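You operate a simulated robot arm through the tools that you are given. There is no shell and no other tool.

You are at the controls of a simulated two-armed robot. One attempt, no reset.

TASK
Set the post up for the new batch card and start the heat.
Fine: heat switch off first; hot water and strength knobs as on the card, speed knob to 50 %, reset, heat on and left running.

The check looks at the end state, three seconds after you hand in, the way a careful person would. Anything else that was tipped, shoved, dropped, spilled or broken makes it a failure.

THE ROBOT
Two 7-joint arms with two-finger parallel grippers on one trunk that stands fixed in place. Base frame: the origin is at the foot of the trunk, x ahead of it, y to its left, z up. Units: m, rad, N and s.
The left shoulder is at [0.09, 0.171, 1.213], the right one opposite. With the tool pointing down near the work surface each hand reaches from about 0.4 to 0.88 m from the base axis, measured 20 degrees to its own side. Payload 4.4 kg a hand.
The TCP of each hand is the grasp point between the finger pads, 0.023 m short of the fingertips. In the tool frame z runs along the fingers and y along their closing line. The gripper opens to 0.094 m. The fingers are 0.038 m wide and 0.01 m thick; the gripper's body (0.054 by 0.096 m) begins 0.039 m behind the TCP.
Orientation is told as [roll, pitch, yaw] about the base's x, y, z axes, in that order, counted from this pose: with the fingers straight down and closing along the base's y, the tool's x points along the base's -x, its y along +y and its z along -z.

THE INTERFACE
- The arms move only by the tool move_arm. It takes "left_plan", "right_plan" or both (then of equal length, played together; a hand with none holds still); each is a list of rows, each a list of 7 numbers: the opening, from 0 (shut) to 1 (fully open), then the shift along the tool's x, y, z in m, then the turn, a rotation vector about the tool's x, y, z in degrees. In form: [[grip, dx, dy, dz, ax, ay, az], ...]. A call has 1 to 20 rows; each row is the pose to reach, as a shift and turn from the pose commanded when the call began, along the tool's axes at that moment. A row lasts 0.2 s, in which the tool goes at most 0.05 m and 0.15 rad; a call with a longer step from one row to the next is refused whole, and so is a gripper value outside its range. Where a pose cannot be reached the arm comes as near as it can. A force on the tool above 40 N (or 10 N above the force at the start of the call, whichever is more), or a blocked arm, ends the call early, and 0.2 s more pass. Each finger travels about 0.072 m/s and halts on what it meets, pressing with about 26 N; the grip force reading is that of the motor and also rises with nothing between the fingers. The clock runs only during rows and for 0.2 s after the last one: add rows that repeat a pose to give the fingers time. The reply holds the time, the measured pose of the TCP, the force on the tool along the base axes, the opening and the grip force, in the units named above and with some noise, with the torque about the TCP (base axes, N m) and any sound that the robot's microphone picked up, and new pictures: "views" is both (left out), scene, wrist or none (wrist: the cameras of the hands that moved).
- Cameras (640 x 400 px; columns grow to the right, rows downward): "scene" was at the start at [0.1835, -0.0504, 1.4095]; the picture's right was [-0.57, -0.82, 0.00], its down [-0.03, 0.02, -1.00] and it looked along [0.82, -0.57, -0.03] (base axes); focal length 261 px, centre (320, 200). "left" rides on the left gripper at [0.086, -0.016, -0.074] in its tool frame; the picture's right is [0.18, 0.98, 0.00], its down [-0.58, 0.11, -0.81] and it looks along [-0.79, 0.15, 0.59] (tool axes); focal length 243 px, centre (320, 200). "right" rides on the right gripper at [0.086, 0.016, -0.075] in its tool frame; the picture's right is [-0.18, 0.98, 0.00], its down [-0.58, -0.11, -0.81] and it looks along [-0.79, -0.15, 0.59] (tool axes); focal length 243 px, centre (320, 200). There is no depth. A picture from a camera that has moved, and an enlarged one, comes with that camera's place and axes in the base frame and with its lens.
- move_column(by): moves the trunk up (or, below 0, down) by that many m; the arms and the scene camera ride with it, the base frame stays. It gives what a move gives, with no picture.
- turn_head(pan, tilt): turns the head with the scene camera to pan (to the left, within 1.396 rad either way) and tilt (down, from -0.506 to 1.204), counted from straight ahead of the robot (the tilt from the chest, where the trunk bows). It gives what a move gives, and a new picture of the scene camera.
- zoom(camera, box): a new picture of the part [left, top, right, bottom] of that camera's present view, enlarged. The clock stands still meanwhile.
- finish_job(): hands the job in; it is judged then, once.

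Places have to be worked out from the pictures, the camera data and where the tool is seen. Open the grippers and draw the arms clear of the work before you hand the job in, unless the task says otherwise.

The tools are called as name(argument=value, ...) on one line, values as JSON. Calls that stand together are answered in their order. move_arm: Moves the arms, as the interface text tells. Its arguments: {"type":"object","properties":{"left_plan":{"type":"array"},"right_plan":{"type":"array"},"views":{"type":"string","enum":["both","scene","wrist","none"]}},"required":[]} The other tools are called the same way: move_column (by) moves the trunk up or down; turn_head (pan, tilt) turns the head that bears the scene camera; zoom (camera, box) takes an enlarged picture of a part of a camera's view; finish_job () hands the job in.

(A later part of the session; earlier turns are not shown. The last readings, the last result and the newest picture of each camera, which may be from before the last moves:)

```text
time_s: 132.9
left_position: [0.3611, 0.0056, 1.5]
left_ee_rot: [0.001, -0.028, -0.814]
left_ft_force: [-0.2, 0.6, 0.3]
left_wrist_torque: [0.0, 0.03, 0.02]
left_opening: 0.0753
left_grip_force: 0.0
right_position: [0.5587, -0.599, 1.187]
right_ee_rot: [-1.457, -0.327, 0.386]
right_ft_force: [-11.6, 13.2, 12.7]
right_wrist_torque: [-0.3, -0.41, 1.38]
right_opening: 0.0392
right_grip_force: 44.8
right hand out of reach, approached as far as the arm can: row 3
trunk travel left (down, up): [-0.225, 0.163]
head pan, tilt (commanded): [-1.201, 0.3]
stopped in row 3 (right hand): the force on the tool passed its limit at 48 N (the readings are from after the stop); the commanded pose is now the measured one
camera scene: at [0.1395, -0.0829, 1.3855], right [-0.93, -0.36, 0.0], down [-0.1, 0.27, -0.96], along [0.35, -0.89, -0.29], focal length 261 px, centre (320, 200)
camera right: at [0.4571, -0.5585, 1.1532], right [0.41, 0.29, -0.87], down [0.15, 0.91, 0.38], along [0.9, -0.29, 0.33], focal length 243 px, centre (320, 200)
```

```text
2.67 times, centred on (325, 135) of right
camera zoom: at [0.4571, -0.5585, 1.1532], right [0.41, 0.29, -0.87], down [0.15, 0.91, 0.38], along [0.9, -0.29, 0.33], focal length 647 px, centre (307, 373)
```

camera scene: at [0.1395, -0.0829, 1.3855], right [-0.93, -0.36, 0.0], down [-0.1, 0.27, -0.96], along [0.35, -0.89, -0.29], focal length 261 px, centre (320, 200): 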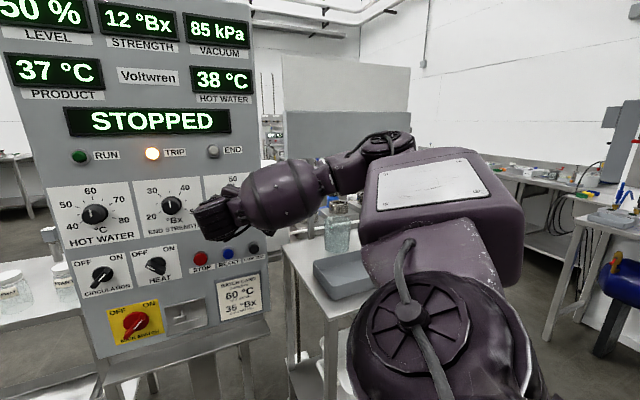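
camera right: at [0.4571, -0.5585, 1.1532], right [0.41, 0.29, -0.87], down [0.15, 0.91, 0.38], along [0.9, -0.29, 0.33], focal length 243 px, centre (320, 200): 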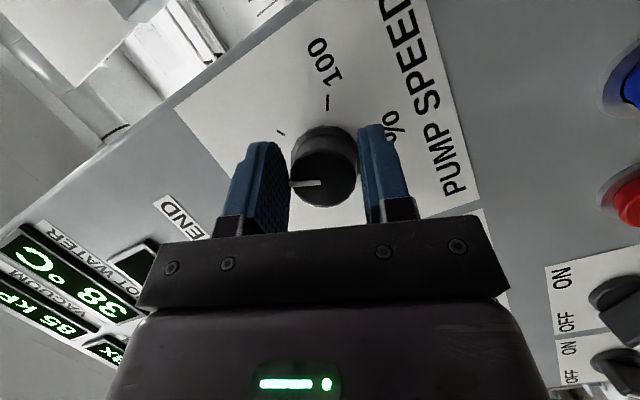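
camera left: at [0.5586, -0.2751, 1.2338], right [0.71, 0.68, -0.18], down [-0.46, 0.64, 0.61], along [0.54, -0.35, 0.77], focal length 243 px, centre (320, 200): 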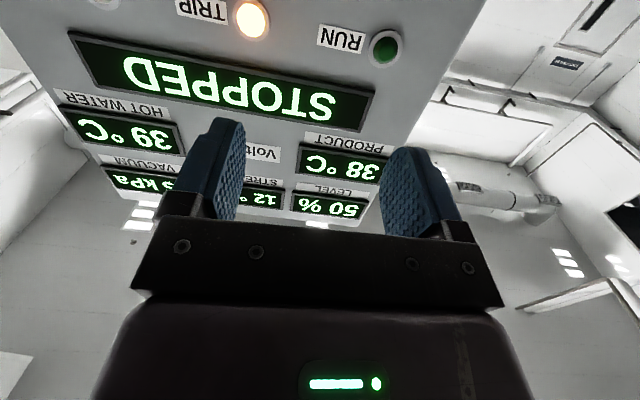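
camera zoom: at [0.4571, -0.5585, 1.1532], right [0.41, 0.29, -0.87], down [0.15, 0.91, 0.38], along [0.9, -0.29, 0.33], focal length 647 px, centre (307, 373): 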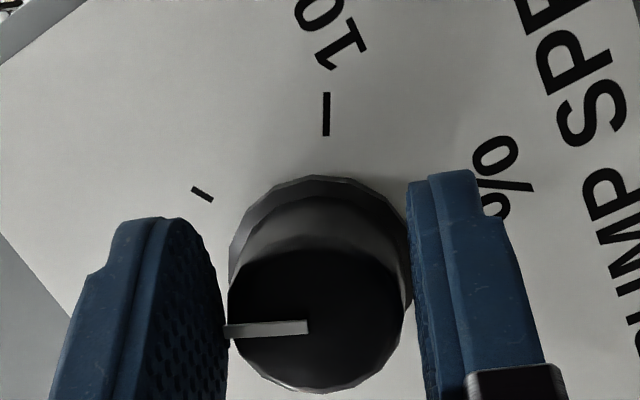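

The arm hit its limit a few degrees short of 120°. I'll release, back out along the knob axis, and read the pointer.

move_arm(right_plan=[[0.5, 0, 0, 0, 0, 0, 0], [0.8, 0, 0, 0, 0, 0, 0], [0.8, 0, 0, 0, 0, 0, 0], [0.8, 0.0074, -0.0004, -0.0186, 0, 0, 0], [0.8, 0.0147, -0.0008, -0.0372, 0, 0, 0], [0.8, 0.0221, -0.0012, -0.0558, 0, 0, 0], [0.8, 0.0221, -0.0012, -0.0558, 0, 0, 0]], views="both")

zoom(camera="right", box=[220, 45, 420, 170])

zoom(camera="scene", box=[190, 160, 280, 260])

```text
time_s: 134.5
left_position: [0.3644, 0.002, 1.4969]
left_ee_rot: [-0.001, -0.023, -0.816]
left_ft_force: [-0.3, 0.0, -1.2]
left_wrist_torque: [0.01, 0.01, 0.01]
left_opening: 0.0752
left_grip_force: 0.0
right_position: [0.5198, -0.5622, 1.1825]
right_ee_rot: [-1.45, -0.32, 0.38]
right_ft_force: [-0.5, -0.2, -0.2]
right_wrist_torque: [0.03, 0.01, 0.02]
right_opening: 0.075
right_grip_force: 0.1
trunk travel left (down, up): [-0.225, 0.163]
head pan, tilt (commanded): [-1.201, 0.3]
camera scene: at [0.1426, -0.0863, 1.3847], right [-0.93, -0.36, 0.0], down [-0.11, 0.28, -0.96], along [0.35, -0.89, -0.3], focal length 261 px, centre (320, 200)
camera right: at [0.4176, -0.5203, 1.1495], right [0.4, 0.29, -0.87], down [0.16, 0.91, 0.38], along [0.9, -0.29, 0.32], focal length 243 px, centre (320, 200)
```

scene: 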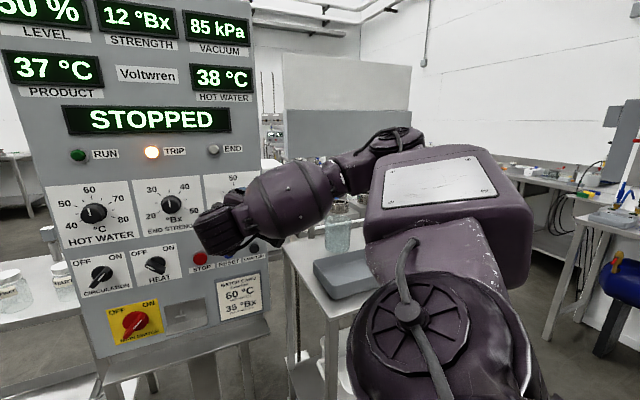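
right: 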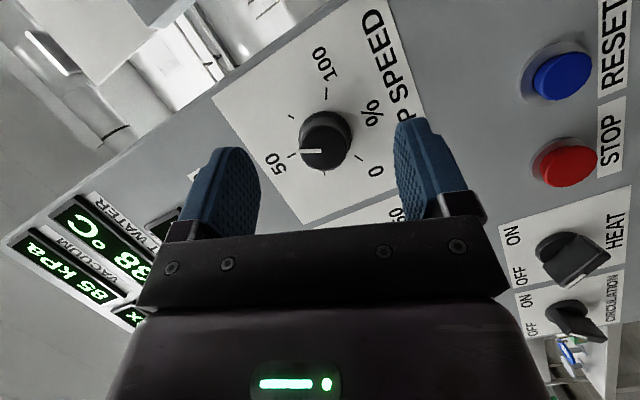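

```text
3.20 times, centred on (320, 108) of right
camera zoom: at [0.4176, -0.5203, 1.1495], right [0.4, 0.29, -0.87], down [0.16, 0.91, 0.38], along [0.9, -0.29, 0.32], focal length 776 px, centre (320, 496)
```

zoom: 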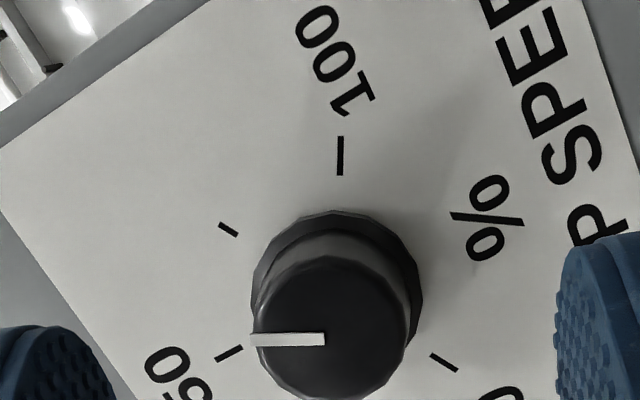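

```text
4.00 times, centred on (235, 210) of scene
camera zoom: at [0.1426, -0.0863, 1.3847], right [-0.93, -0.36, 0.0], down [-0.11, 0.28, -0.96], along [0.35, -0.89, -0.3], focal length 1045 px, centre (660, 160)
```

zoom: 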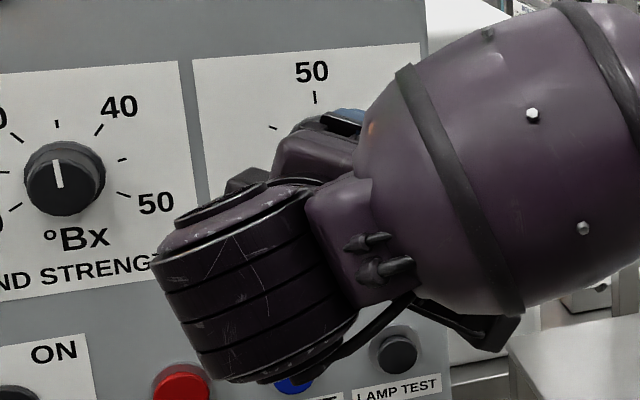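

The pointer is at roughly 62 %, so the knob slipped a bit and needs about 28° more counter-clockwise. I'll roll the hand back to +20° at the stand-off and recentre for a second bite.

move_arm(right_plan=[[0.8, -0.002, -0.002, -0.001, -2.36, 0.12, 5.98], [0.8, -0.0067, -0.0054, -0.0026, -4.73, 0.24, 11.96], [0.8, -0.0067, -0.0054, -0.0026, -7.09, 0.36, 17.94], [0.8, -0.0067, -0.0054, -0.0026, -9.46, 0.49, 23.91], [0.8, -0.0067, -0.0054, -0.0026, -11.82, 0.61, 29.89], [0.8, -0.0067, -0.0054, -0.0026, -14.19, 0.73, 35.87], [0.8, -0.0067, -0.0054, -0.0026, -16.55, 0.85, 41.85], [0.8, -0.0067, -0.0054, -0.0026, -18.91, 0.97, 47.83], [0.8, -0.0067, -0.0054, -0.0026, -21.28, 1.09, 53.81], [0.8, -0.0067, -0.0054, -0.0026, -23.64, 1.21, 59.79], [0.8, -0.0067, -0.0054, -0.0026, -26.01, 1.34, 65.76], [0.8, -0.0067, -0.0054, -0.0026, -28.37, 1.46, 71.74], [0.8, -0.0067, -0.0054, -0.0026, -30.74, 1.58, 77.72], [0.8, -0.0067, -0.0054, -0.0026, -33.1, 1.7, 83.7], [0.8, -0.0067, -0.0054, -0.0026, -33.1, 1.7, 83.7]], views="wrist")

zoom(camera="right", box=[220, 45, 420, 170])

```text
time_s: 137.7
left_position: [0.3632, 0.0028, 1.4979]
left_ee_rot: [0.0, -0.024, -0.816]
left_ft_force: [-0.1, 0.0, 0.8]
left_wrist_torque: [0.02, -0.02, -0.02]
left_opening: 0.075
left_grip_force: 0.2
right_position: [0.5228, -0.5563, 1.1903]
right_ee_rot: [0.748, -1.057, -1.494]
right_ft_force: [-0.1, 0.1, 0.1]
right_wrist_torque: [0.01, -0.01, 0.01]
right_opening: 0.0755
right_grip_force: 0.1
trunk travel left (down, up): [-0.225, 0.163]
head pan, tilt (commanded): [-1.201, 0.3]
camera right: at [0.4763, -0.4606, 1.1477], right [0.68, 0.55, 0.49], down [-0.64, 0.11, 0.76], along [0.36, -0.83, 0.43], focal length 243 px, centre (320, 200)
```

right: 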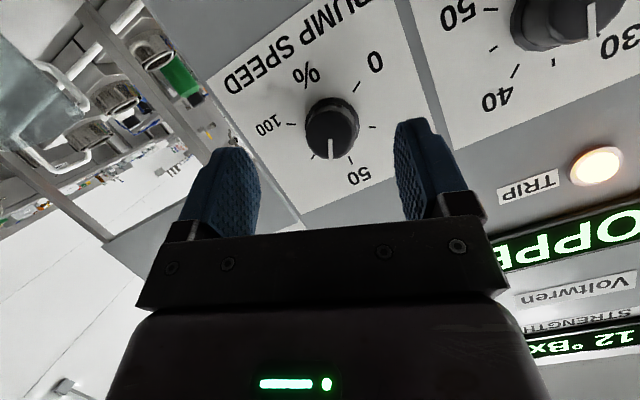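

```text
3.20 times, centred on (320, 108) of right
camera zoom: at [0.4763, -0.4606, 1.1477], right [0.68, 0.55, 0.49], down [-0.64, 0.11, 0.76], along [0.36, -0.83, 0.43], focal length 776 px, centre (320, 496)
```

zoom: 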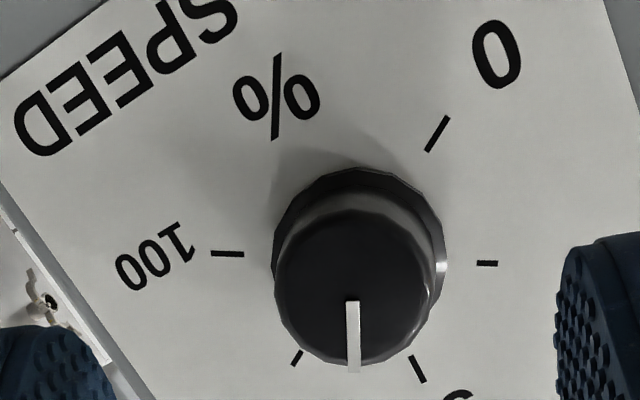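

Centred to ~1 mm and the pointer reads about 61 %, so it needs about 27° counter-clockwise. I'll approach along the axis and grip again.

move_arm(right_plan=[[0.8, -0.0043, 0.0015, 0.0106, 0, 0, 0], [0.8, -0.0086, 0.002, 0.0213, 0, 0, 0], [0.8, -0.0128, 0.0022, 0.0319, 0, 0, 0], [0.8, -0.0171, 0.0024, 0.0426, 0, 0, 0], [0.8, -0.0214, 0.0026, 0.0532, 0, 0, 0], [0.8, -0.0214, 0.0026, 0.0532, 0, 0, 0], [0.5, -0.0214, 0.0026, 0.0532, 0, 0, 0], [0.2, -0.0214, 0.0026, 0.0532, 0, 0, 0], [0.2, -0.0214, 0.0026, 0.0532, 0, 0, 0], [0.2, -0.0214, 0.0026, 0.0532, 0, 0, 0]], views="wrist")

zoom(camera="right", box=[250, 60, 400, 210])

```text
time_s: 139.9
left_position: [0.3634, 0.0025, 1.4972]
left_ee_rot: [0.0, -0.022, -0.815]
left_ft_force: [-0.4, 0.4, 0.3]
left_wrist_torque: [-0.05, -0.02, 0.0]
left_opening: 0.0752
left_grip_force: 0.1
right_position: [0.5642, -0.5958, 1.1909]
right_ee_rot: [0.75, -1.056, -1.493]
right_ft_force: [1.4, -0.4, 1.3]
right_wrist_torque: [0.11, 0.1, 0.34]
right_opening: 0.0392
right_grip_force: 44.7
trunk travel left (down, up): [-0.225, 0.163]
head pan, tilt (commanded): [-1.201, 0.3]
camera right: at [0.5182, -0.5002, 1.148], right [0.68, 0.55, 0.49], down [-0.64, 0.11, 0.76], along [0.36, -0.83, 0.43], focal length 243 px, centre (320, 200)
```

right: 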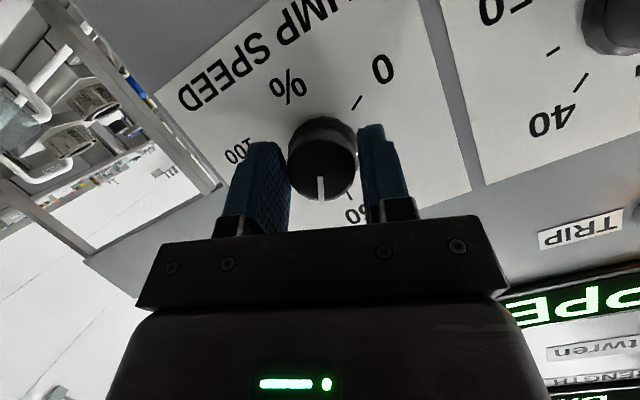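

```text
2.67 times, centred on (325, 135) of right
camera zoom: at [0.5182, -0.5002, 1.148], right [0.68, 0.55, 0.49], down [-0.64, 0.11, 0.76], along [0.36, -0.83, 0.43], focal length 647 px, centre (307, 373)
```

zoom: 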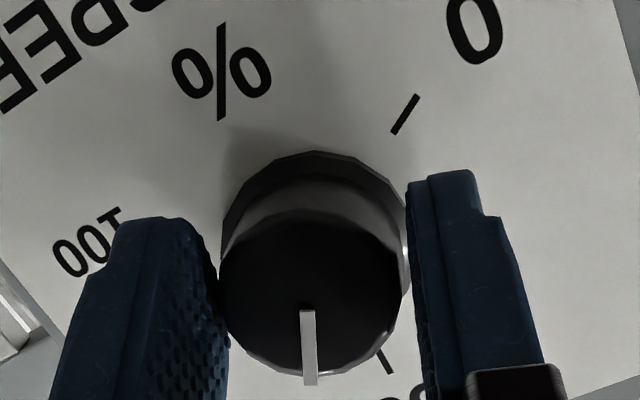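

Excellent centring, about 2 N. Turning 27° counter-clockwise now.

move_arm(right_plan=[[0.2, 0, 0, 0, 2.02, -0.15, -5.01], [0.2, 0, 0, 0, 4.03, -0.3, -10.02], [0.2, 0, 0, 0, 6.05, -0.44, -15.02], [0.2, 0, 0, 0, 8.06, -0.59, -20.03], [0.2, 0, 0, 0, 10.08, -0.74, -25.04], [0.2, 0, 0, 0, 10.08, -0.74, -25.04]], views="wrist")

zoom(camera="right", box=[250, 60, 400, 210])

```text
time_s: 141.3
left_position: [0.3645, 0.0019, 1.4978]
left_ee_rot: [0.0, -0.022, -0.816]
left_ft_force: [0.5, 0.2, -0.5]
left_wrist_torque: [0.03, 0.02, -0.02]
left_opening: 0.0751
left_grip_force: 0.1
right_position: [0.5649, -0.5958, 1.1907]
right_ee_rot: [-0.345, -1.171, -0.493]
right_ft_force: [5.7, 1.9, 1.4]
right_wrist_torque: [0.23, 0.24, 0.26]
right_opening: 0.039
right_grip_force: 44.5
trunk travel left (down, up): [-0.225, 0.163]
head pan, tilt (commanded): [-1.201, 0.3]
camera right: at [0.5016, -0.5167, 1.1363], right [0.77, 0.64, 0.04], down [-0.37, 0.39, 0.85], along [0.52, -0.67, 0.53], focal length 243 px, centre (320, 200)
```

right: 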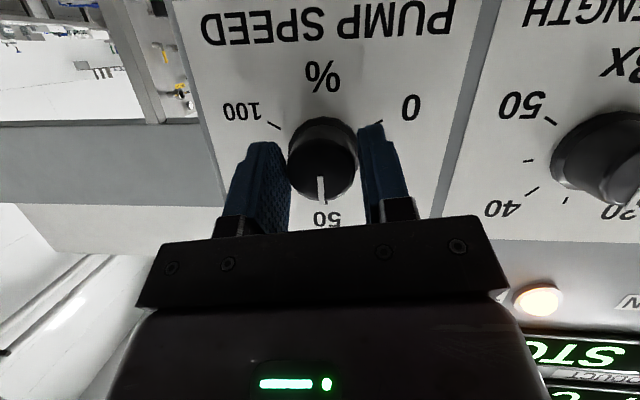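

```text
2.67 times, centred on (325, 135) of right
camera zoom: at [0.5016, -0.5167, 1.1363], right [0.77, 0.64, 0.04], down [-0.37, 0.39, 0.85], along [0.52, -0.67, 0.53], focal length 647 px, centre (307, 373)
```

zoom: 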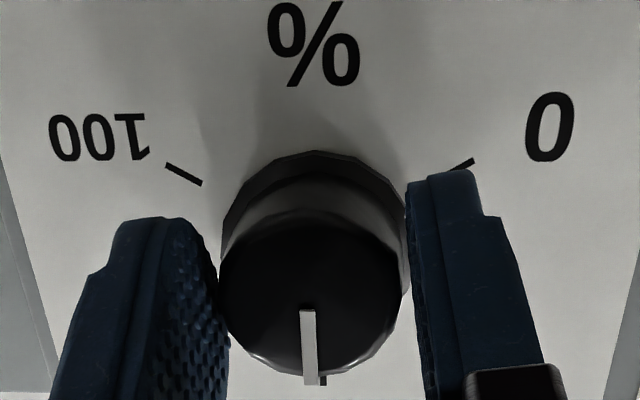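

The pointer now lines up with the 50 tick to within about 1°. I'll release and back out along the axis to verify.

move_arm(right_plan=[[0.5, 0, 0, 0, 0, 0, 0], [0.8, 0, 0, 0, 0, 0, 0], [0.8, 0, 0, 0, 0, 0, 0], [0.8, 0.0087, -0.0006, -0.0217, 0, 0, 0], [0.8, 0.0173, -0.0013, -0.0433, 0, 0, 0], [0.8, 0.026, -0.0019, -0.065, 0, 0, 0], [0.8, 0.026, -0.0019, -0.065, 0, 0, 0]], views="both")

zoom(camera="right", box=[220, 45, 420, 170])

```text
time_s: 142.9
left_position: [0.3638, 0.0013, 1.498]
left_ee_rot: [0.001, -0.023, -0.816]
left_ft_force: [-0.2, -0.8, 0.5]
left_wrist_torque: [-0.01, 0.0, 0.01]
left_opening: 0.0753
left_grip_force: 0.0
right_position: [0.5146, -0.5464, 1.1907]
right_ee_rot: [-0.339, -1.171, -0.498]
right_ft_force: [-0.6, 0.2, 0.4]
right_wrist_torque: [0.03, 0.01, 0.0]
right_opening: 0.0751
right_grip_force: 0.1
trunk travel left (down, up): [-0.225, 0.163]
head pan, tilt (commanded): [-1.201, 0.3]
camera scene: at [0.1427, -0.0865, 1.3847], right [-0.93, -0.36, 0.0], down [-0.11, 0.28, -0.96], along [0.35, -0.89, -0.3], focal length 261 px, centre (320, 200)
camera right: at [0.4517, -0.4672, 1.1361], right [0.77, 0.64, 0.04], down [-0.37, 0.39, 0.85], along [0.52, -0.67, 0.53], focal length 243 px, centre (320, 200)
```

scene: 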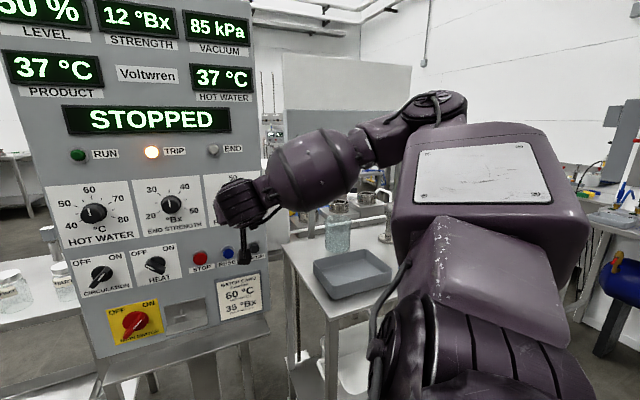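
right: 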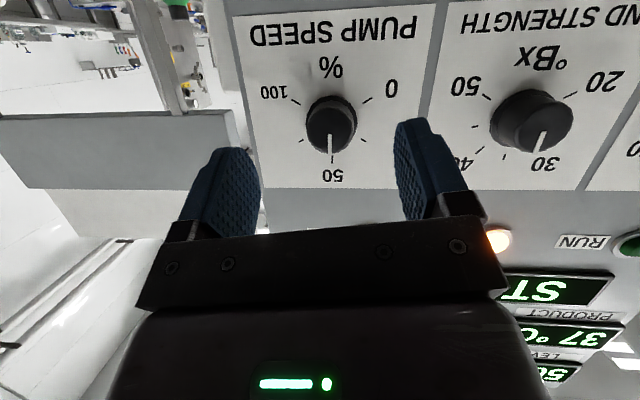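

```text
3.20 times, centred on (320, 108) of right
camera zoom: at [0.4517, -0.4672, 1.1361], right [0.77, 0.64, 0.04], down [-0.37, 0.39, 0.85], along [0.52, -0.67, 0.53], focal length 776 px, centre (320, 496)
```

zoom: 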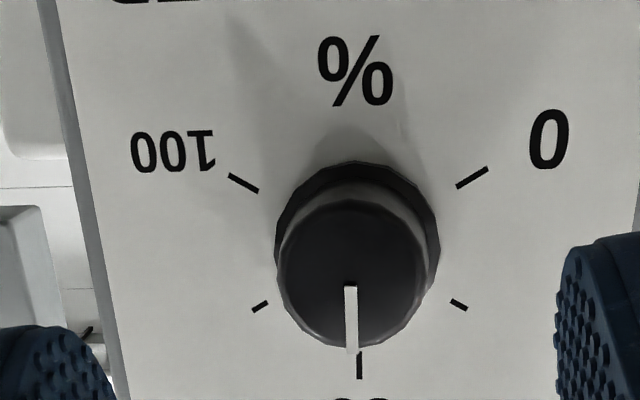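

The pump speed sits right on 50 %, and TRIP is still lit. Next is RESET: I'll close the fingers and move in front of the blue button (q≈0.170, z≈1.034), keeping the tool tilted downward.

move_arm(right_plan=[[0.6, 0.0228, 0.009, 0.0108, -0.47, 1.7, 1.17], [0.4, 0.0456, 0.018, 0.0216, -0.93, 3.4, 2.33], [0.2, 0.0685, 0.027, 0.0325, -1.4, 5.1, 3.5], [0.0, 0.0913, 0.0361, 0.0433, -1.87, 6.8, 4.67], [0.0, 0.1141, 0.0451, 0.0541, -2.33, 8.5, 5.83], [0.0, 0.1369, 0.0541, 0.0649, -2.8, 10.2, 7], [0.0, 0.1369, 0.0541, 0.0649, -2.8, 10.2, 7]], views="both")

```text
time_s: 144.5
left_position: [0.362, 0.0032, 1.4996]
left_ee_rot: [0.002, -0.025, -0.816]
left_ft_force: [0.0, -0.7, -1.4]
left_wrist_torque: [0.01, -0.02, 0.02]
left_opening: 0.075
left_grip_force: 0.0
right_position: [0.5447, -0.5307, 1.0345]
right_ee_rot: [0.004, -1.014, -0.825]
right_ft_force: [0.3, -0.3, 0.0]
right_wrist_torque: [0.0, 0.02, 0.01]
right_opening: 0.0
right_grip_force: 25.7
trunk travel left (down, up): [-0.225, 0.163]
head pan, tilt (commanded): [-1.201, 0.3]
camera scene: at [0.1419, -0.0858, 1.385], right [-0.93, -0.36, 0.0], down [-0.11, 0.28, -0.96], along [0.35, -0.89, -0.3], focal length 261 px, centre (320, 200)
camera right: at [0.4837, -0.4397, 1.0001], right [0.79, 0.6, 0.16], down [-0.34, 0.2, 0.92], along [0.52, -0.78, 0.36], focal length 243 px, centre (320, 200)
```

scene: 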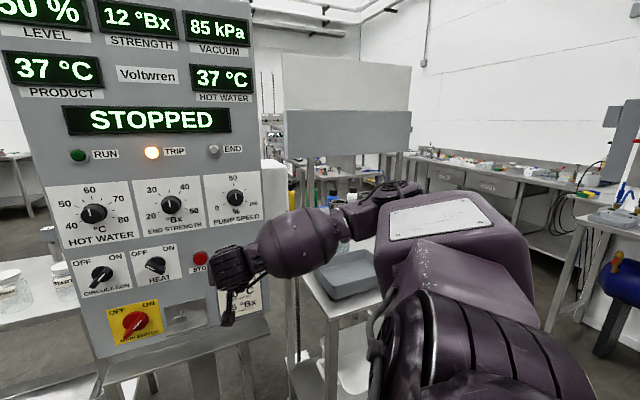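
right: 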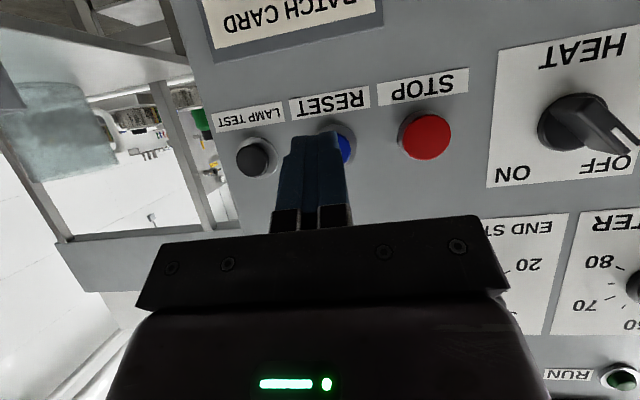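

The hand is in front of RESET with closed fingers and no warnings, and the scene view shows all three knobs correctly set. I'll zoom to check the fingertip alignment with the blue button.

zoom(camera="right", box=[240, 80, 440, 205])

zoom(camera="scene", box=[40, 170, 270, 320])

```text
3.20 times, centred on (340, 142) of right
camera zoom: at [0.4837, -0.4397, 1.0001], right [0.79, 0.6, 0.16], down [-0.34, 0.2, 0.92], along [0.52, -0.78, 0.36], focal length 776 px, centre (256, 384)
```

zoom: 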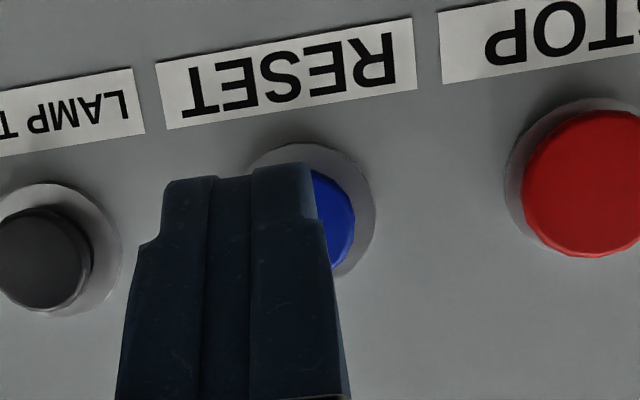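

```text
2.67 times, centred on (155, 245) of scene
camera zoom: at [0.1419, -0.0858, 1.385], right [-0.93, -0.36, 0.0], down [-0.11, 0.28, -0.96], along [0.35, -0.89, -0.3], focal length 697 px, centre (760, 80)
```

zoom: 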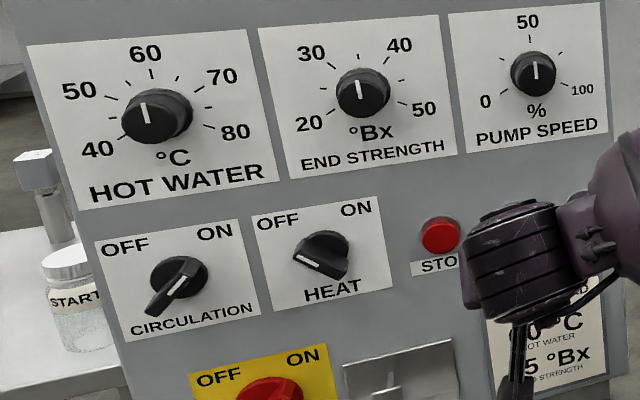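

The alignment is spot on: the tip's forward path runs straight at the cap centre. I'll advance along the panel normal to about 1 cm short of contact.

move_arm(right_plan=[[0, -0.0063, 0.0005, 0.0102, 0, 0, 0], [0, -0.0127, 0.001, 0.0204, 0, 0, 0], [0, -0.019, 0.0014, 0.0305, 0, 0, 0], [0, -0.0253, 0.0019, 0.0407, 0, 0, 0], [0, -0.0253, 0.0019, 0.0407, 0, 0, 0]], views="wrist")

zoom(camera="right", box=[240, 80, 440, 205])

```text
time_s: 145.7
left_position: [0.3629, 0.0021, 1.4983]
left_ee_rot: [0.0, -0.021, -0.816]
left_ft_force: [0.6, -0.5, 0.3]
left_wrist_torque: [-0.02, 0.01, 0.01]
left_opening: 0.0751
left_grip_force: 0.1
right_position: [0.5807, -0.5648, 1.0348]
right_ee_rot: [0.002, -1.014, -0.823]
right_ft_force: [0.1, 0.4, 0.8]
right_wrist_torque: [-0.01, 0.0, 0.02]
right_opening: 0.0
right_grip_force: 26.0
trunk travel left (down, up): [-0.225, 0.163]
head pan, tilt (commanded): [-1.201, 0.3]
camera right: at [0.5175, -0.4738, 1.001], right [0.79, 0.6, 0.16], down [-0.34, 0.2, 0.92], along [0.52, -0.78, 0.36], focal length 243 px, centre (320, 200)
```

right: 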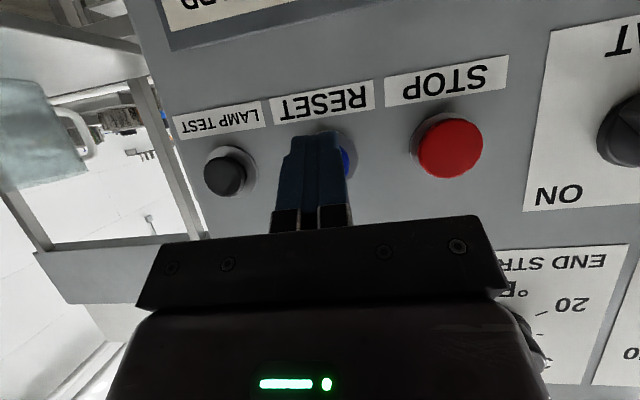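

```text
3.20 times, centred on (340, 142) of right
camera zoom: at [0.5175, -0.4738, 1.001], right [0.79, 0.6, 0.16], down [-0.34, 0.2, 0.92], along [0.52, -0.78, 0.36], focal length 776 px, centre (256, 384)
```

zoom: 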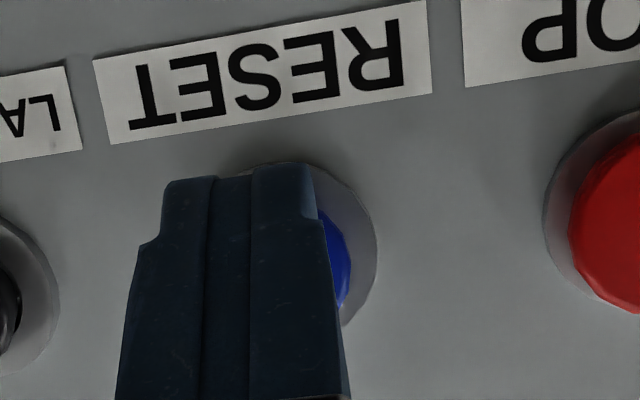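

The tip is centred over the cap, D≈50 mm. I'll advance in 3 mm steps and watch the force.

move_arm(right_plan=[[0, -0.0016, 0.0001, 0.0025, 0, 0, 0], [0, -0.0032, 0.0002, 0.0051, 0, 0, 0], [0, -0.0048, 0.0004, 0.0076, 0, 0, 0], [0, -0.0063, 0.0005, 0.0102, 0, 0, 0]], views="none")

```text
time_s: 146.7
left_position: [0.3617, 0.0023, 1.4985]
left_ee_rot: [0.003, -0.025, -0.815]
left_ft_force: [0.5, -0.5, -0.3]
left_wrist_torque: [-0.04, 0.02, 0.0]
left_opening: 0.0751
left_grip_force: 0.1
right_position: [0.5887, -0.5711, 1.0351]
right_ee_rot: [0.001, -1.012, -0.824]
right_ft_force: [-7.8, 6.4, 1.0]
right_wrist_torque: [-0.05, -0.02, -0.01]
right_opening: 0.0
right_grip_force: 26.4
trunk travel left (down, up): [-0.225, 0.163]
head pan, tilt (commanded): [-1.201, 0.3]
heard: click
```

A click at about 10 N: the button went in. I'll back off and check the TRIP lamp and display.

move_arm(right_plan=[[0, 0.0053, -0.0004, -0.0085, 0, 0, 0], [0, 0.0106, -0.0008, -0.017, 0, 0, 0], [0, 0.0211, -0.0016, -0.0339, 0, 0, 0], [0, 0.0317, -0.0024, -0.0509, 0, 0, 0], [0, 0.0317, -0.0024, -0.0509, 0, 0, 0]], views="both")

zoom(camera="scene", box=[0, 0, 270, 180])

```text
time_s: 147.9
left_position: [0.363, 0.0023, 1.4976]
left_ee_rot: [0.0, -0.022, -0.816]
left_ft_force: [0.4, -0.5, -0.5]
left_wrist_torque: [0.0, -0.01, 0.04]
left_opening: 0.0754
left_grip_force: 0.1
right_position: [0.5463, -0.5286, 1.0323]
right_ee_rot: [0.003, -1.013, -0.823]
right_ft_force: [-0.2, 0.5, 0.1]
right_wrist_torque: [-0.02, 0.0, -0.01]
right_opening: 0.0001
right_grip_force: 26.3
trunk travel left (down, up): [-0.225, 0.163]
head pan, tilt (commanded): [-1.201, 0.3]
camera scene: at [0.1425, -0.086, 1.3848], right [-0.93, -0.36, 0.0], down [-0.11, 0.28, -0.96], along [0.35, -0.89, -0.3], focal length 261 px, centre (320, 200)
camera right: at [0.4835, -0.4381, 0.9994], right [0.79, 0.6, 0.16], down [-0.34, 0.2, 0.92], along [0.52, -0.78, 0.36], focal length 243 px, centre (320, 200)
```

scene: 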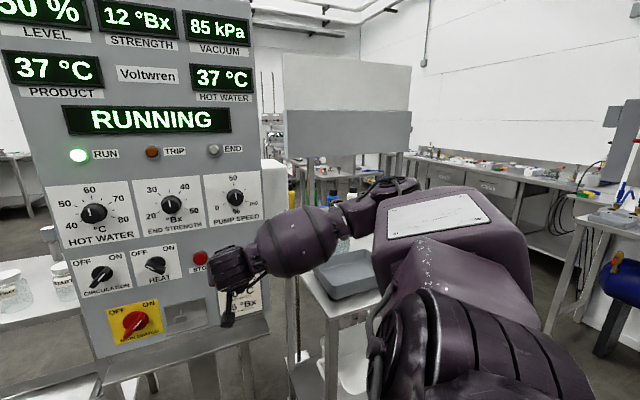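
right: 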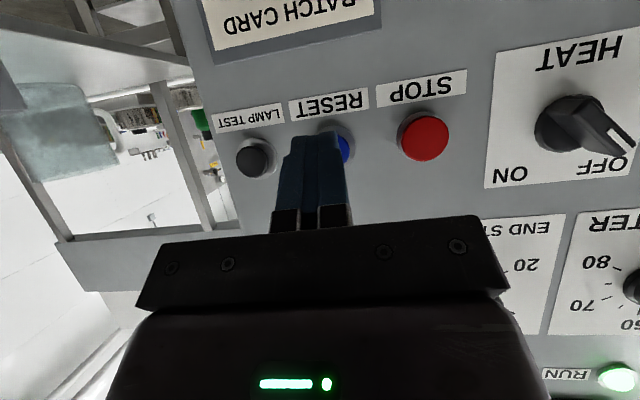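

```text
2.22 times, centred on (135, 90) of scene
camera zoom: at [0.1425, -0.086, 1.3848], right [-0.93, -0.36, 0.0], down [-0.11, 0.28, -0.96], along [0.35, -0.89, -0.3], focal length 581 px, centre (731, 444)
```

zoom: 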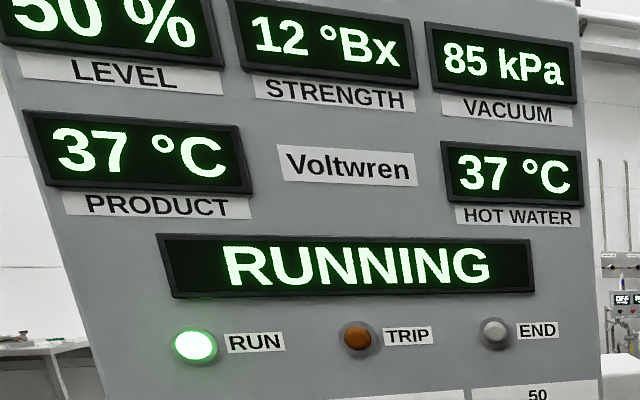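

RESET worked: the display says RUNNING, RUN is lit and TRIP is out. Now I'll bring the right hand back, level, in front of the heat switch, staying over 10 cm off the panel.

move_arm(right_plan=[[0.3, 0.006, 0.008, -0.02, -0.2, -3, -0.1], [0.6, 0.009, 0.032, -0.032, -0.5, -7, -0.3], [0.8, 0.01, 0.057, -0.0344, -0.8, -12, -0.5], [0.8, 0.011, 0.082, -0.0344, -1.1, -17, -0.7], [0.8, 0.0115, 0.107, -0.0344, -1.4, -22, -0.9], [0.8, 0.0115, 0.132, -0.0344, -1.6, -26, -1], [0.8, 0.0115, 0.152, -0.0344, -1.8, -29.5, -1.1], [0.8, 0.0115, 0.1675, -0.0344, -1.9, -31.9, -1.2], [0.8, 0.0115, 0.1675, -0.0344, -1.9, -31.9, -1.2]], views="both")

```text
time_s: 149.9
left_position: [0.3633, 0.0021, 1.4978]
left_ee_rot: [0.003, -0.024, -0.815]
left_ft_force: [-0.7, 0.2, 0.1]
left_wrist_torque: [0.0, -0.03, 0.04]
left_opening: 0.075
left_grip_force: 0.1
right_position: [0.6437, -0.3909, 1.0425]
right_ee_rot: [-1.812, -1.56, 1.028]
right_ft_force: [-0.6, 0.8, 0.4]
right_wrist_torque: [-0.01, -0.02, 0.03]
right_opening: 0.0751
right_grip_force: 0.0
right hand out of reach, approached as far as the arm can: row 3
trunk travel left (down, up): [-0.225, 0.163]
head pan, tilt (commanded): [-1.201, 0.3]
camera scene: at [0.1417, -0.0862, 1.385], right [-0.93, -0.36, 0.0], down [-0.11, 0.28, -0.96], along [0.35, -0.89, -0.3], focal length 261 px, centre (320, 200)
camera right: at [0.6017, -0.3275, 0.9567], right [0.7, 0.7, 0.17], down [-0.64, 0.5, 0.58], along [0.32, -0.52, 0.8], focal length 243 px, centre (320, 200)
```

scene: 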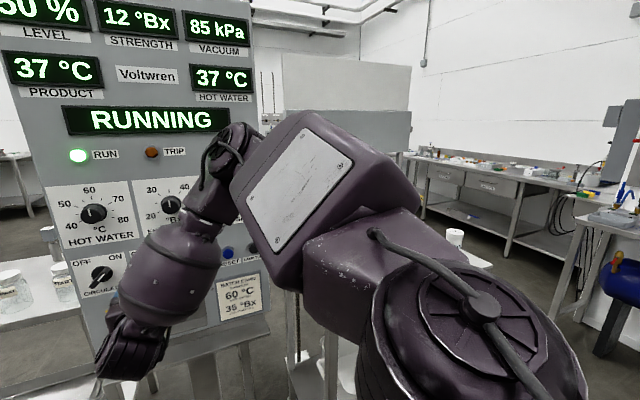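
right: 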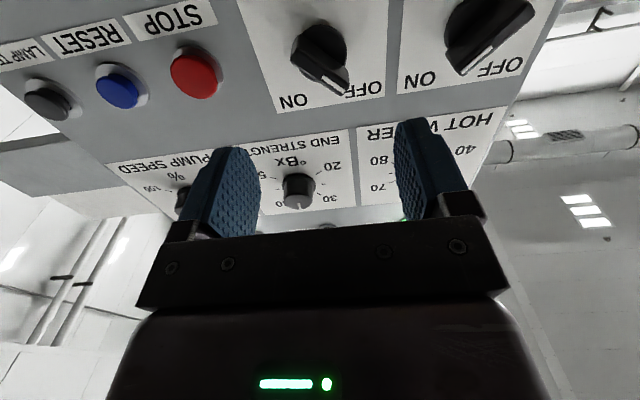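

Level in front of the heat switch, which still points to OFF. I'll roll −45° so the jaws straddle the handle.

move_arm(right_plan=[[0.7, 0, 0, 0, 0, 0, -7.5], [0.7, 0, 0, 0, 0, 0, -15], [0.7, 0, 0, 0, 0, 0, -22.5], [0.7, 0, 0, 0, 0, 0, -30], [0.7, 0, 0, 0, 0, 0, -37.5], [0.7, 0, 0, 0, 0, 0, -45], [0.7, 0, 0, 0, 0, 0, -45]], views="wrist")

zoom(camera="right", box=[220, 0, 420, 125])

```text
time_s: 151.5
left_position: [0.3639, 0.0014, 1.4978]
left_ee_rot: [0.0, -0.022, -0.814]
left_ft_force: [0.7, -0.5, 0.0]
left_wrist_torque: [0.04, 0.02, -0.01]
left_opening: 0.0751
left_grip_force: 0.1
right_position: [0.6436, -0.3907, 1.041]
right_ee_rot: [-1.573, -0.774, 0.784]
right_ft_force: [-0.3, -0.2, -0.3]
right_wrist_torque: [0.01, -0.03, 0.01]
right_opening: 0.0656
right_grip_force: 0.0
trunk travel left (down, up): [-0.225, 0.163]
head pan, tilt (commanded): [-1.201, 0.3]
camera right: at [0.5558, -0.3741, 0.9707], right [0.58, 0.58, -0.57], down [-0.33, 0.81, 0.48], along [0.75, -0.09, 0.66], focal length 243 px, centre (320, 200)
```

right: 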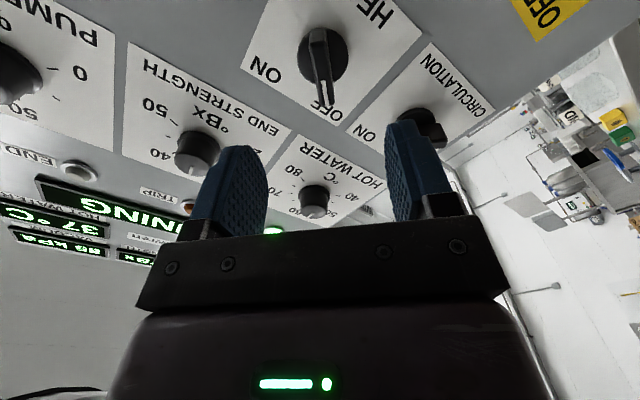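

```text
3.20 times, centred on (320, 62) of right
camera zoom: at [0.5558, -0.3741, 0.9707], right [0.58, 0.58, -0.57], down [-0.33, 0.81, 0.48], along [0.75, -0.09, 0.66], focal length 776 px, centre (320, 640)
```

zoom: 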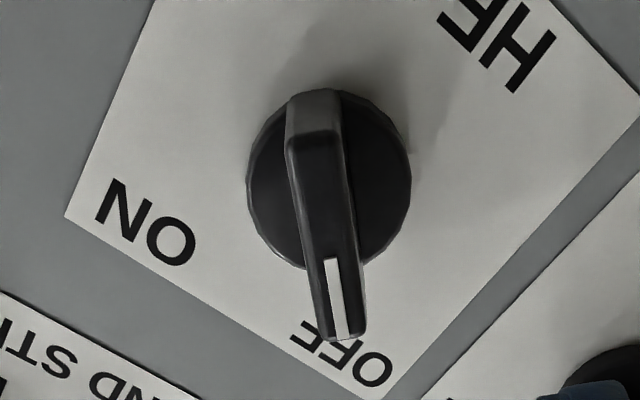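

The handle is nearly vertical between the jaws. I need to shift about +2.6 mm in y and +1.3 mm in x. I'll move in, staying open, to the depth that worked before.

move_arm(right_plan=[[0.7, 0.0006, 0.0013, 0.016, 0, 0, 0], [0.7, 0.0013, 0.0026, 0.032, 0, 0, 0], [0.7, 0.0013, 0.0026, 0.048, 0, 0, 0], [0.7, 0.0013, 0.0026, 0.064, 0, 0, 0], [0.7, 0.0013, 0.0026, 0.08, 0, 0, 0], [0.7, 0.0013, 0.0026, 0.09, 0, 0, 0], [0.7, 0.0013, 0.0026, 0.09, 0, 0, 0]], views="wrist")

zoom(camera="right", box=[180, 60, 460, 240])

```text
time_s: 153.1
left_position: [0.3634, 0.0013, 1.4979]
left_ee_rot: [-0.001, -0.022, -0.815]
left_ft_force: [0.1, -0.8, -0.1]
left_wrist_torque: [-0.01, -0.02, -0.01]
left_opening: 0.075
left_grip_force: 0.1
right_position: [0.7083, -0.4558, 1.0401]
right_ee_rot: [-1.572, -0.776, 0.786]
right_ft_force: [-0.1, 0.1, -0.4]
right_wrist_torque: [0.0, 0.03, -0.01]
right_opening: 0.066
right_grip_force: 0.0
trunk travel left (down, up): [-0.225, 0.163]
head pan, tilt (commanded): [-1.201, 0.3]
camera right: at [0.6205, -0.4374, 0.9685], right [0.58, 0.58, -0.57], down [-0.33, 0.81, 0.48], along [0.74, -0.09, 0.66], focal length 243 px, centre (320, 200)
```

right: 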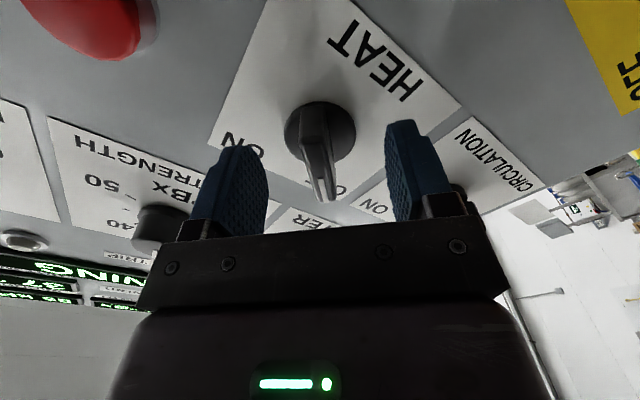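

```text
2.22 times, centred on (320, 150) of right
camera zoom: at [0.6205, -0.4374, 0.9685], right [0.58, 0.58, -0.57], down [-0.33, 0.81, 0.48], along [0.74, -0.09, 0.66], focal length 539 px, centre (320, 311)
```

zoom: 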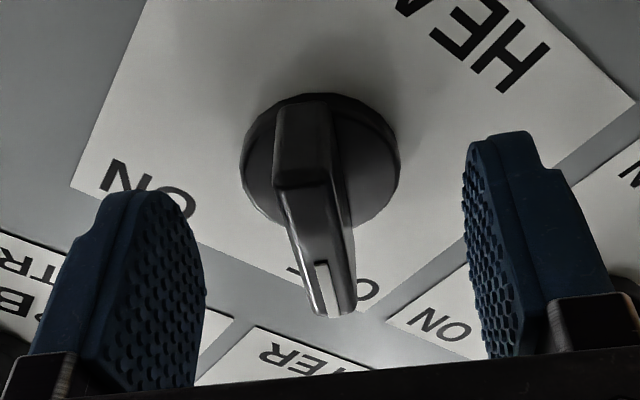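

Centred within half a millimetre. Closing on the handle.

move_arm(right_plan=[[0.7, 0, 0.0004, 0.001, 0, 0, 0], [0.4, 0, 0.0004, 0.001, 0, 0, 0], [0.0, 0, 0.0004, 0.001, 0, 0, 0], [0.0, 0, 0.0004, 0.001, 0, 0, 0], [0.0, 0, 0.0004, 0.001, 0, 0, 0], [0.0, 0, 0.0004, 0.001, 0, 0, 0]], views="none")

```text
time_s: 154.5
left_position: [0.3644, 0.0016, 1.4986]
left_ee_rot: [0.002, -0.023, -0.815]
left_ft_force: [0.0, -0.7, 0.2]
left_wrist_torque: [-0.02, -0.01, -0.02]
left_opening: 0.0753
left_grip_force: 0.1
right_position: [0.7105, -0.4547, 1.0407]
right_ee_rot: [-1.574, -0.778, 0.785]
right_ft_force: [0.5, -1.6, 2.8]
right_wrist_torque: [0.65, -0.1, -0.18]
right_opening: 0.012
right_grip_force: 45.3
trunk travel left (down, up): [-0.225, 0.163]
head pan, tilt (commanded): [-1.201, 0.3]
```

Clean grip with only ~3 N. Turning 90° clockwise to ON.

move_arm(right_plan=[[0, 0, 0, 0, 0, 0, 7.5], [0, 0, 0, 0, 0, 0, 15], [0, 0, 0, 0, 0, 0, 22.5], [0, 0, 0, 0, 0, 0, 30], [0, 0, 0, 0, 0, 0, 37.5], [0, 0, 0, 0, 0, 0, 45], [0, 0, 0, 0, 0, 0, 52.5], [0, 0, 0, 0, 0, 0, 60], [0, 0, 0, 0, 0, 0, 67.5], [0, 0, 0, 0, 0, 0, 75], [0, 0, 0, 0, 0, 0, 82.5], [0, 0, 0, 0, 0, 0, 90], [0, 0, 0, 0, 0, 0, 90]], views="wrist")

```text
time_s: 157.3
left_position: [0.3624, 0.0011, 1.4993]
left_ee_rot: [0.001, -0.024, -0.815]
left_ft_force: [-0.1, -0.6, 0.1]
left_wrist_torque: [0.01, -0.01, 0.01]
left_opening: 0.0753
left_grip_force: 0.1
right_position: [0.7093, -0.4545, 1.0398]
right_ee_rot: [1.574, -0.792, -2.36]
right_ft_force: [3.2, -11.3, 12.2]
right_wrist_torque: [-0.51, -0.47, -0.78]
right_opening: 0.0118
right_grip_force: 45.4
trunk travel left (down, up): [-0.225, 0.163]
head pan, tilt (commanded): [-1.201, 0.3]
camera right: at [0.7081, -0.3513, 0.9901], right [0.4, 0.4, 0.82], down [-0.91, 0.23, 0.34], along [-0.05, -0.89, 0.46], focal length 243 px, centre (320, 200)
```

right: 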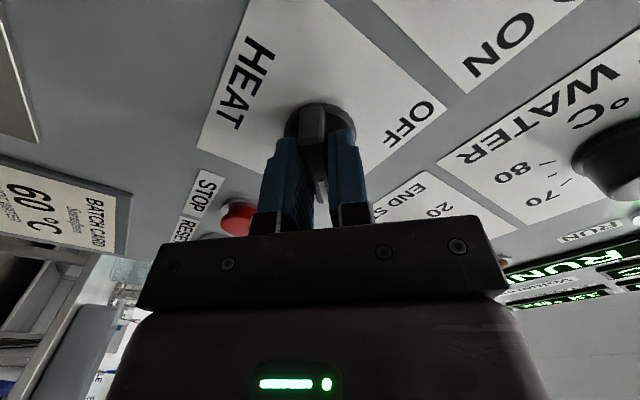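

The handle is turned to ON. I'll release and back straight out.

move_arm(right_plan=[[0.4, 0, 0, 0, 0, 0, 0], [0.7, 0, 0, 0, 0, 0, 0], [0.7, 0, 0, 0, 0, 0, 0], [0.7, 0, 0, -0.02, 0, 0, 0], [0.7, 0, 0, -0.045, 0, 0, 0], [0.7, 0, 0, -0.07, 0, 0, 0], [0.7, 0, 0, -0.09, 0, 0, 0], [0.7, 0, 0, -0.09, 0, 0, 0]], views="both")

zoom(camera="right", box=[220, 0, 420, 125])

zoom(camera="scene", box=[0, 0, 270, 180])

```text
time_s: 159.1
left_position: [0.3634, 0.002, 1.4986]
left_ee_rot: [0.0, -0.022, -0.816]
left_ft_force: [0.8, 0.2, 0.7]
left_wrist_torque: [0.01, 0.02, 0.01]
left_opening: 0.075
left_grip_force: 0.1
right_position: [0.6476, -0.3913, 1.0397]
right_ee_rot: [1.572, -0.796, -2.358]
right_ft_force: [1.1, 0.5, 0.3]
right_wrist_torque: [0.02, 0.0, 0.02]
right_opening: 0.0658
right_grip_force: 0.0
trunk travel left (down, up): [-0.225, 0.163]
head pan, tilt (commanded): [-1.201, 0.3]
camera scene: at [0.1424, -0.086, 1.3848], right [-0.93, -0.36, 0.0], down [-0.11, 0.28, -0.96], along [0.35, -0.89, -0.3], focal length 261 px, centre (320, 200)
camera right: at [0.6461, -0.2876, 0.9895], right [0.4, 0.41, 0.82], down [-0.91, 0.23, 0.34], along [-0.05, -0.89, 0.46], focal length 243 px, centre (320, 200)
```

scene: 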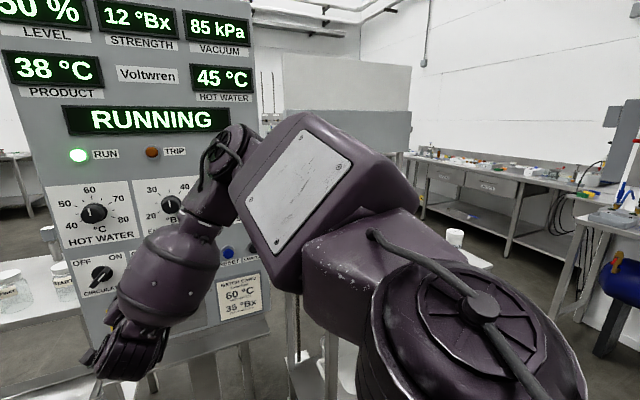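
right: 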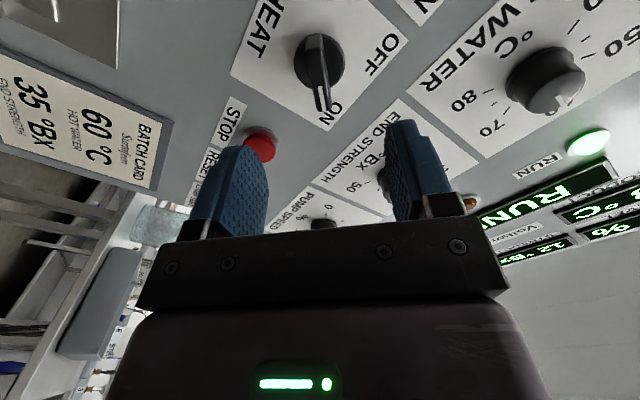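

```text
3.20 times, centred on (320, 62) of right
camera zoom: at [0.6461, -0.2876, 0.9895], right [0.4, 0.41, 0.82], down [-0.91, 0.23, 0.34], along [-0.05, -0.89, 0.46], focal length 776 px, centre (320, 640)
```

zoom: 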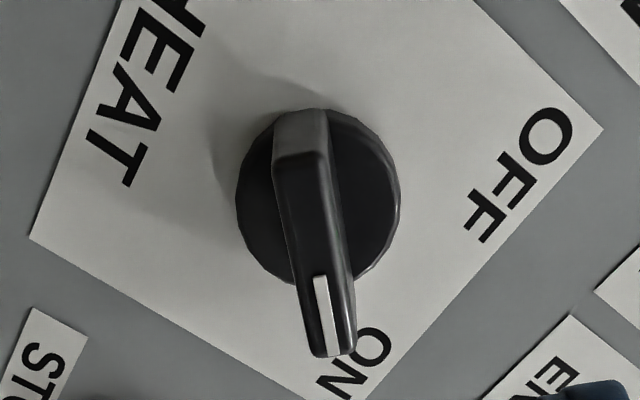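

```text
2.22 times, centred on (135, 90) of scene
camera zoom: at [0.1424, -0.086, 1.3848], right [-0.93, -0.36, 0.0], down [-0.11, 0.28, -0.96], along [0.35, -0.89, -0.3], focal length 581 px, centre (731, 444)
```

zoom: 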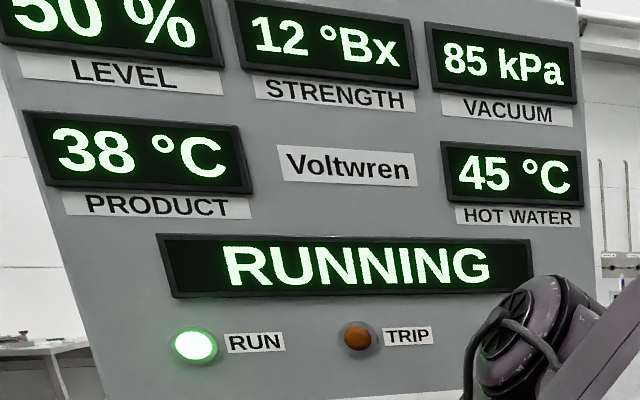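

Heat is ON, the display reads RUNNING with TRIP out, and the hot water is climbing (45 °C). I'll draw the right hand away from the panel and level it before parking.

move_arm(right_plan=[[0.7, 0, 0, -0.03, 0, 0, 0], [0.7, -0.01, 0.01, -0.06, 0, 0, -5], [0.7, -0.027, 0.027, -0.07, 0, 0, -12], [0.7, -0.044, 0.044, -0.07, 0, 0, -19], [0.7, -0.061, 0.061, -0.07, 0, 0, -26], [0.7, -0.078, 0.078, -0.07, 0, 0, -33], [0.7, -0.095, 0.095, -0.07, 0, 0, -40], [0.7, -0.113, 0.113, -0.07, 0, 0, -45], [0.7, -0.113, 0.113, -0.07, 0, 0, -45]], views="scene")

```text
time_s: 161.1
left_position: [0.3649, 0.0012, 1.4984]
left_ee_rot: [0.002, -0.023, -0.813]
left_ft_force: [-0.5, -0.3, 0.3]
left_wrist_torque: [-0.03, -0.02, 0.0]
left_opening: 0.075
left_grip_force: 0.1
right_position: [0.597, -0.3416, 1.2005]
right_ee_rot: [-1.573, -1.558, 0.788]
right_ft_force: [-0.3, 0.1, -0.3]
right_wrist_torque: [0.02, -0.01, 0.01]
right_opening: 0.0657
right_grip_force: 0.1
trunk travel left (down, up): [-0.225, 0.163]
head pan, tilt (commanded): [-1.201, 0.3]
camera scene: at [0.143, -0.0861, 1.3846], right [-0.93, -0.36, 0.0], down [-0.11, 0.28, -0.96], along [0.35, -0.89, -0.3], focal length 261 px, centre (320, 200)
```

scene: 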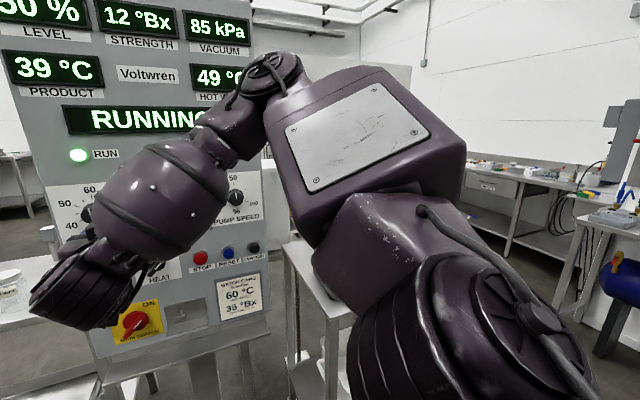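

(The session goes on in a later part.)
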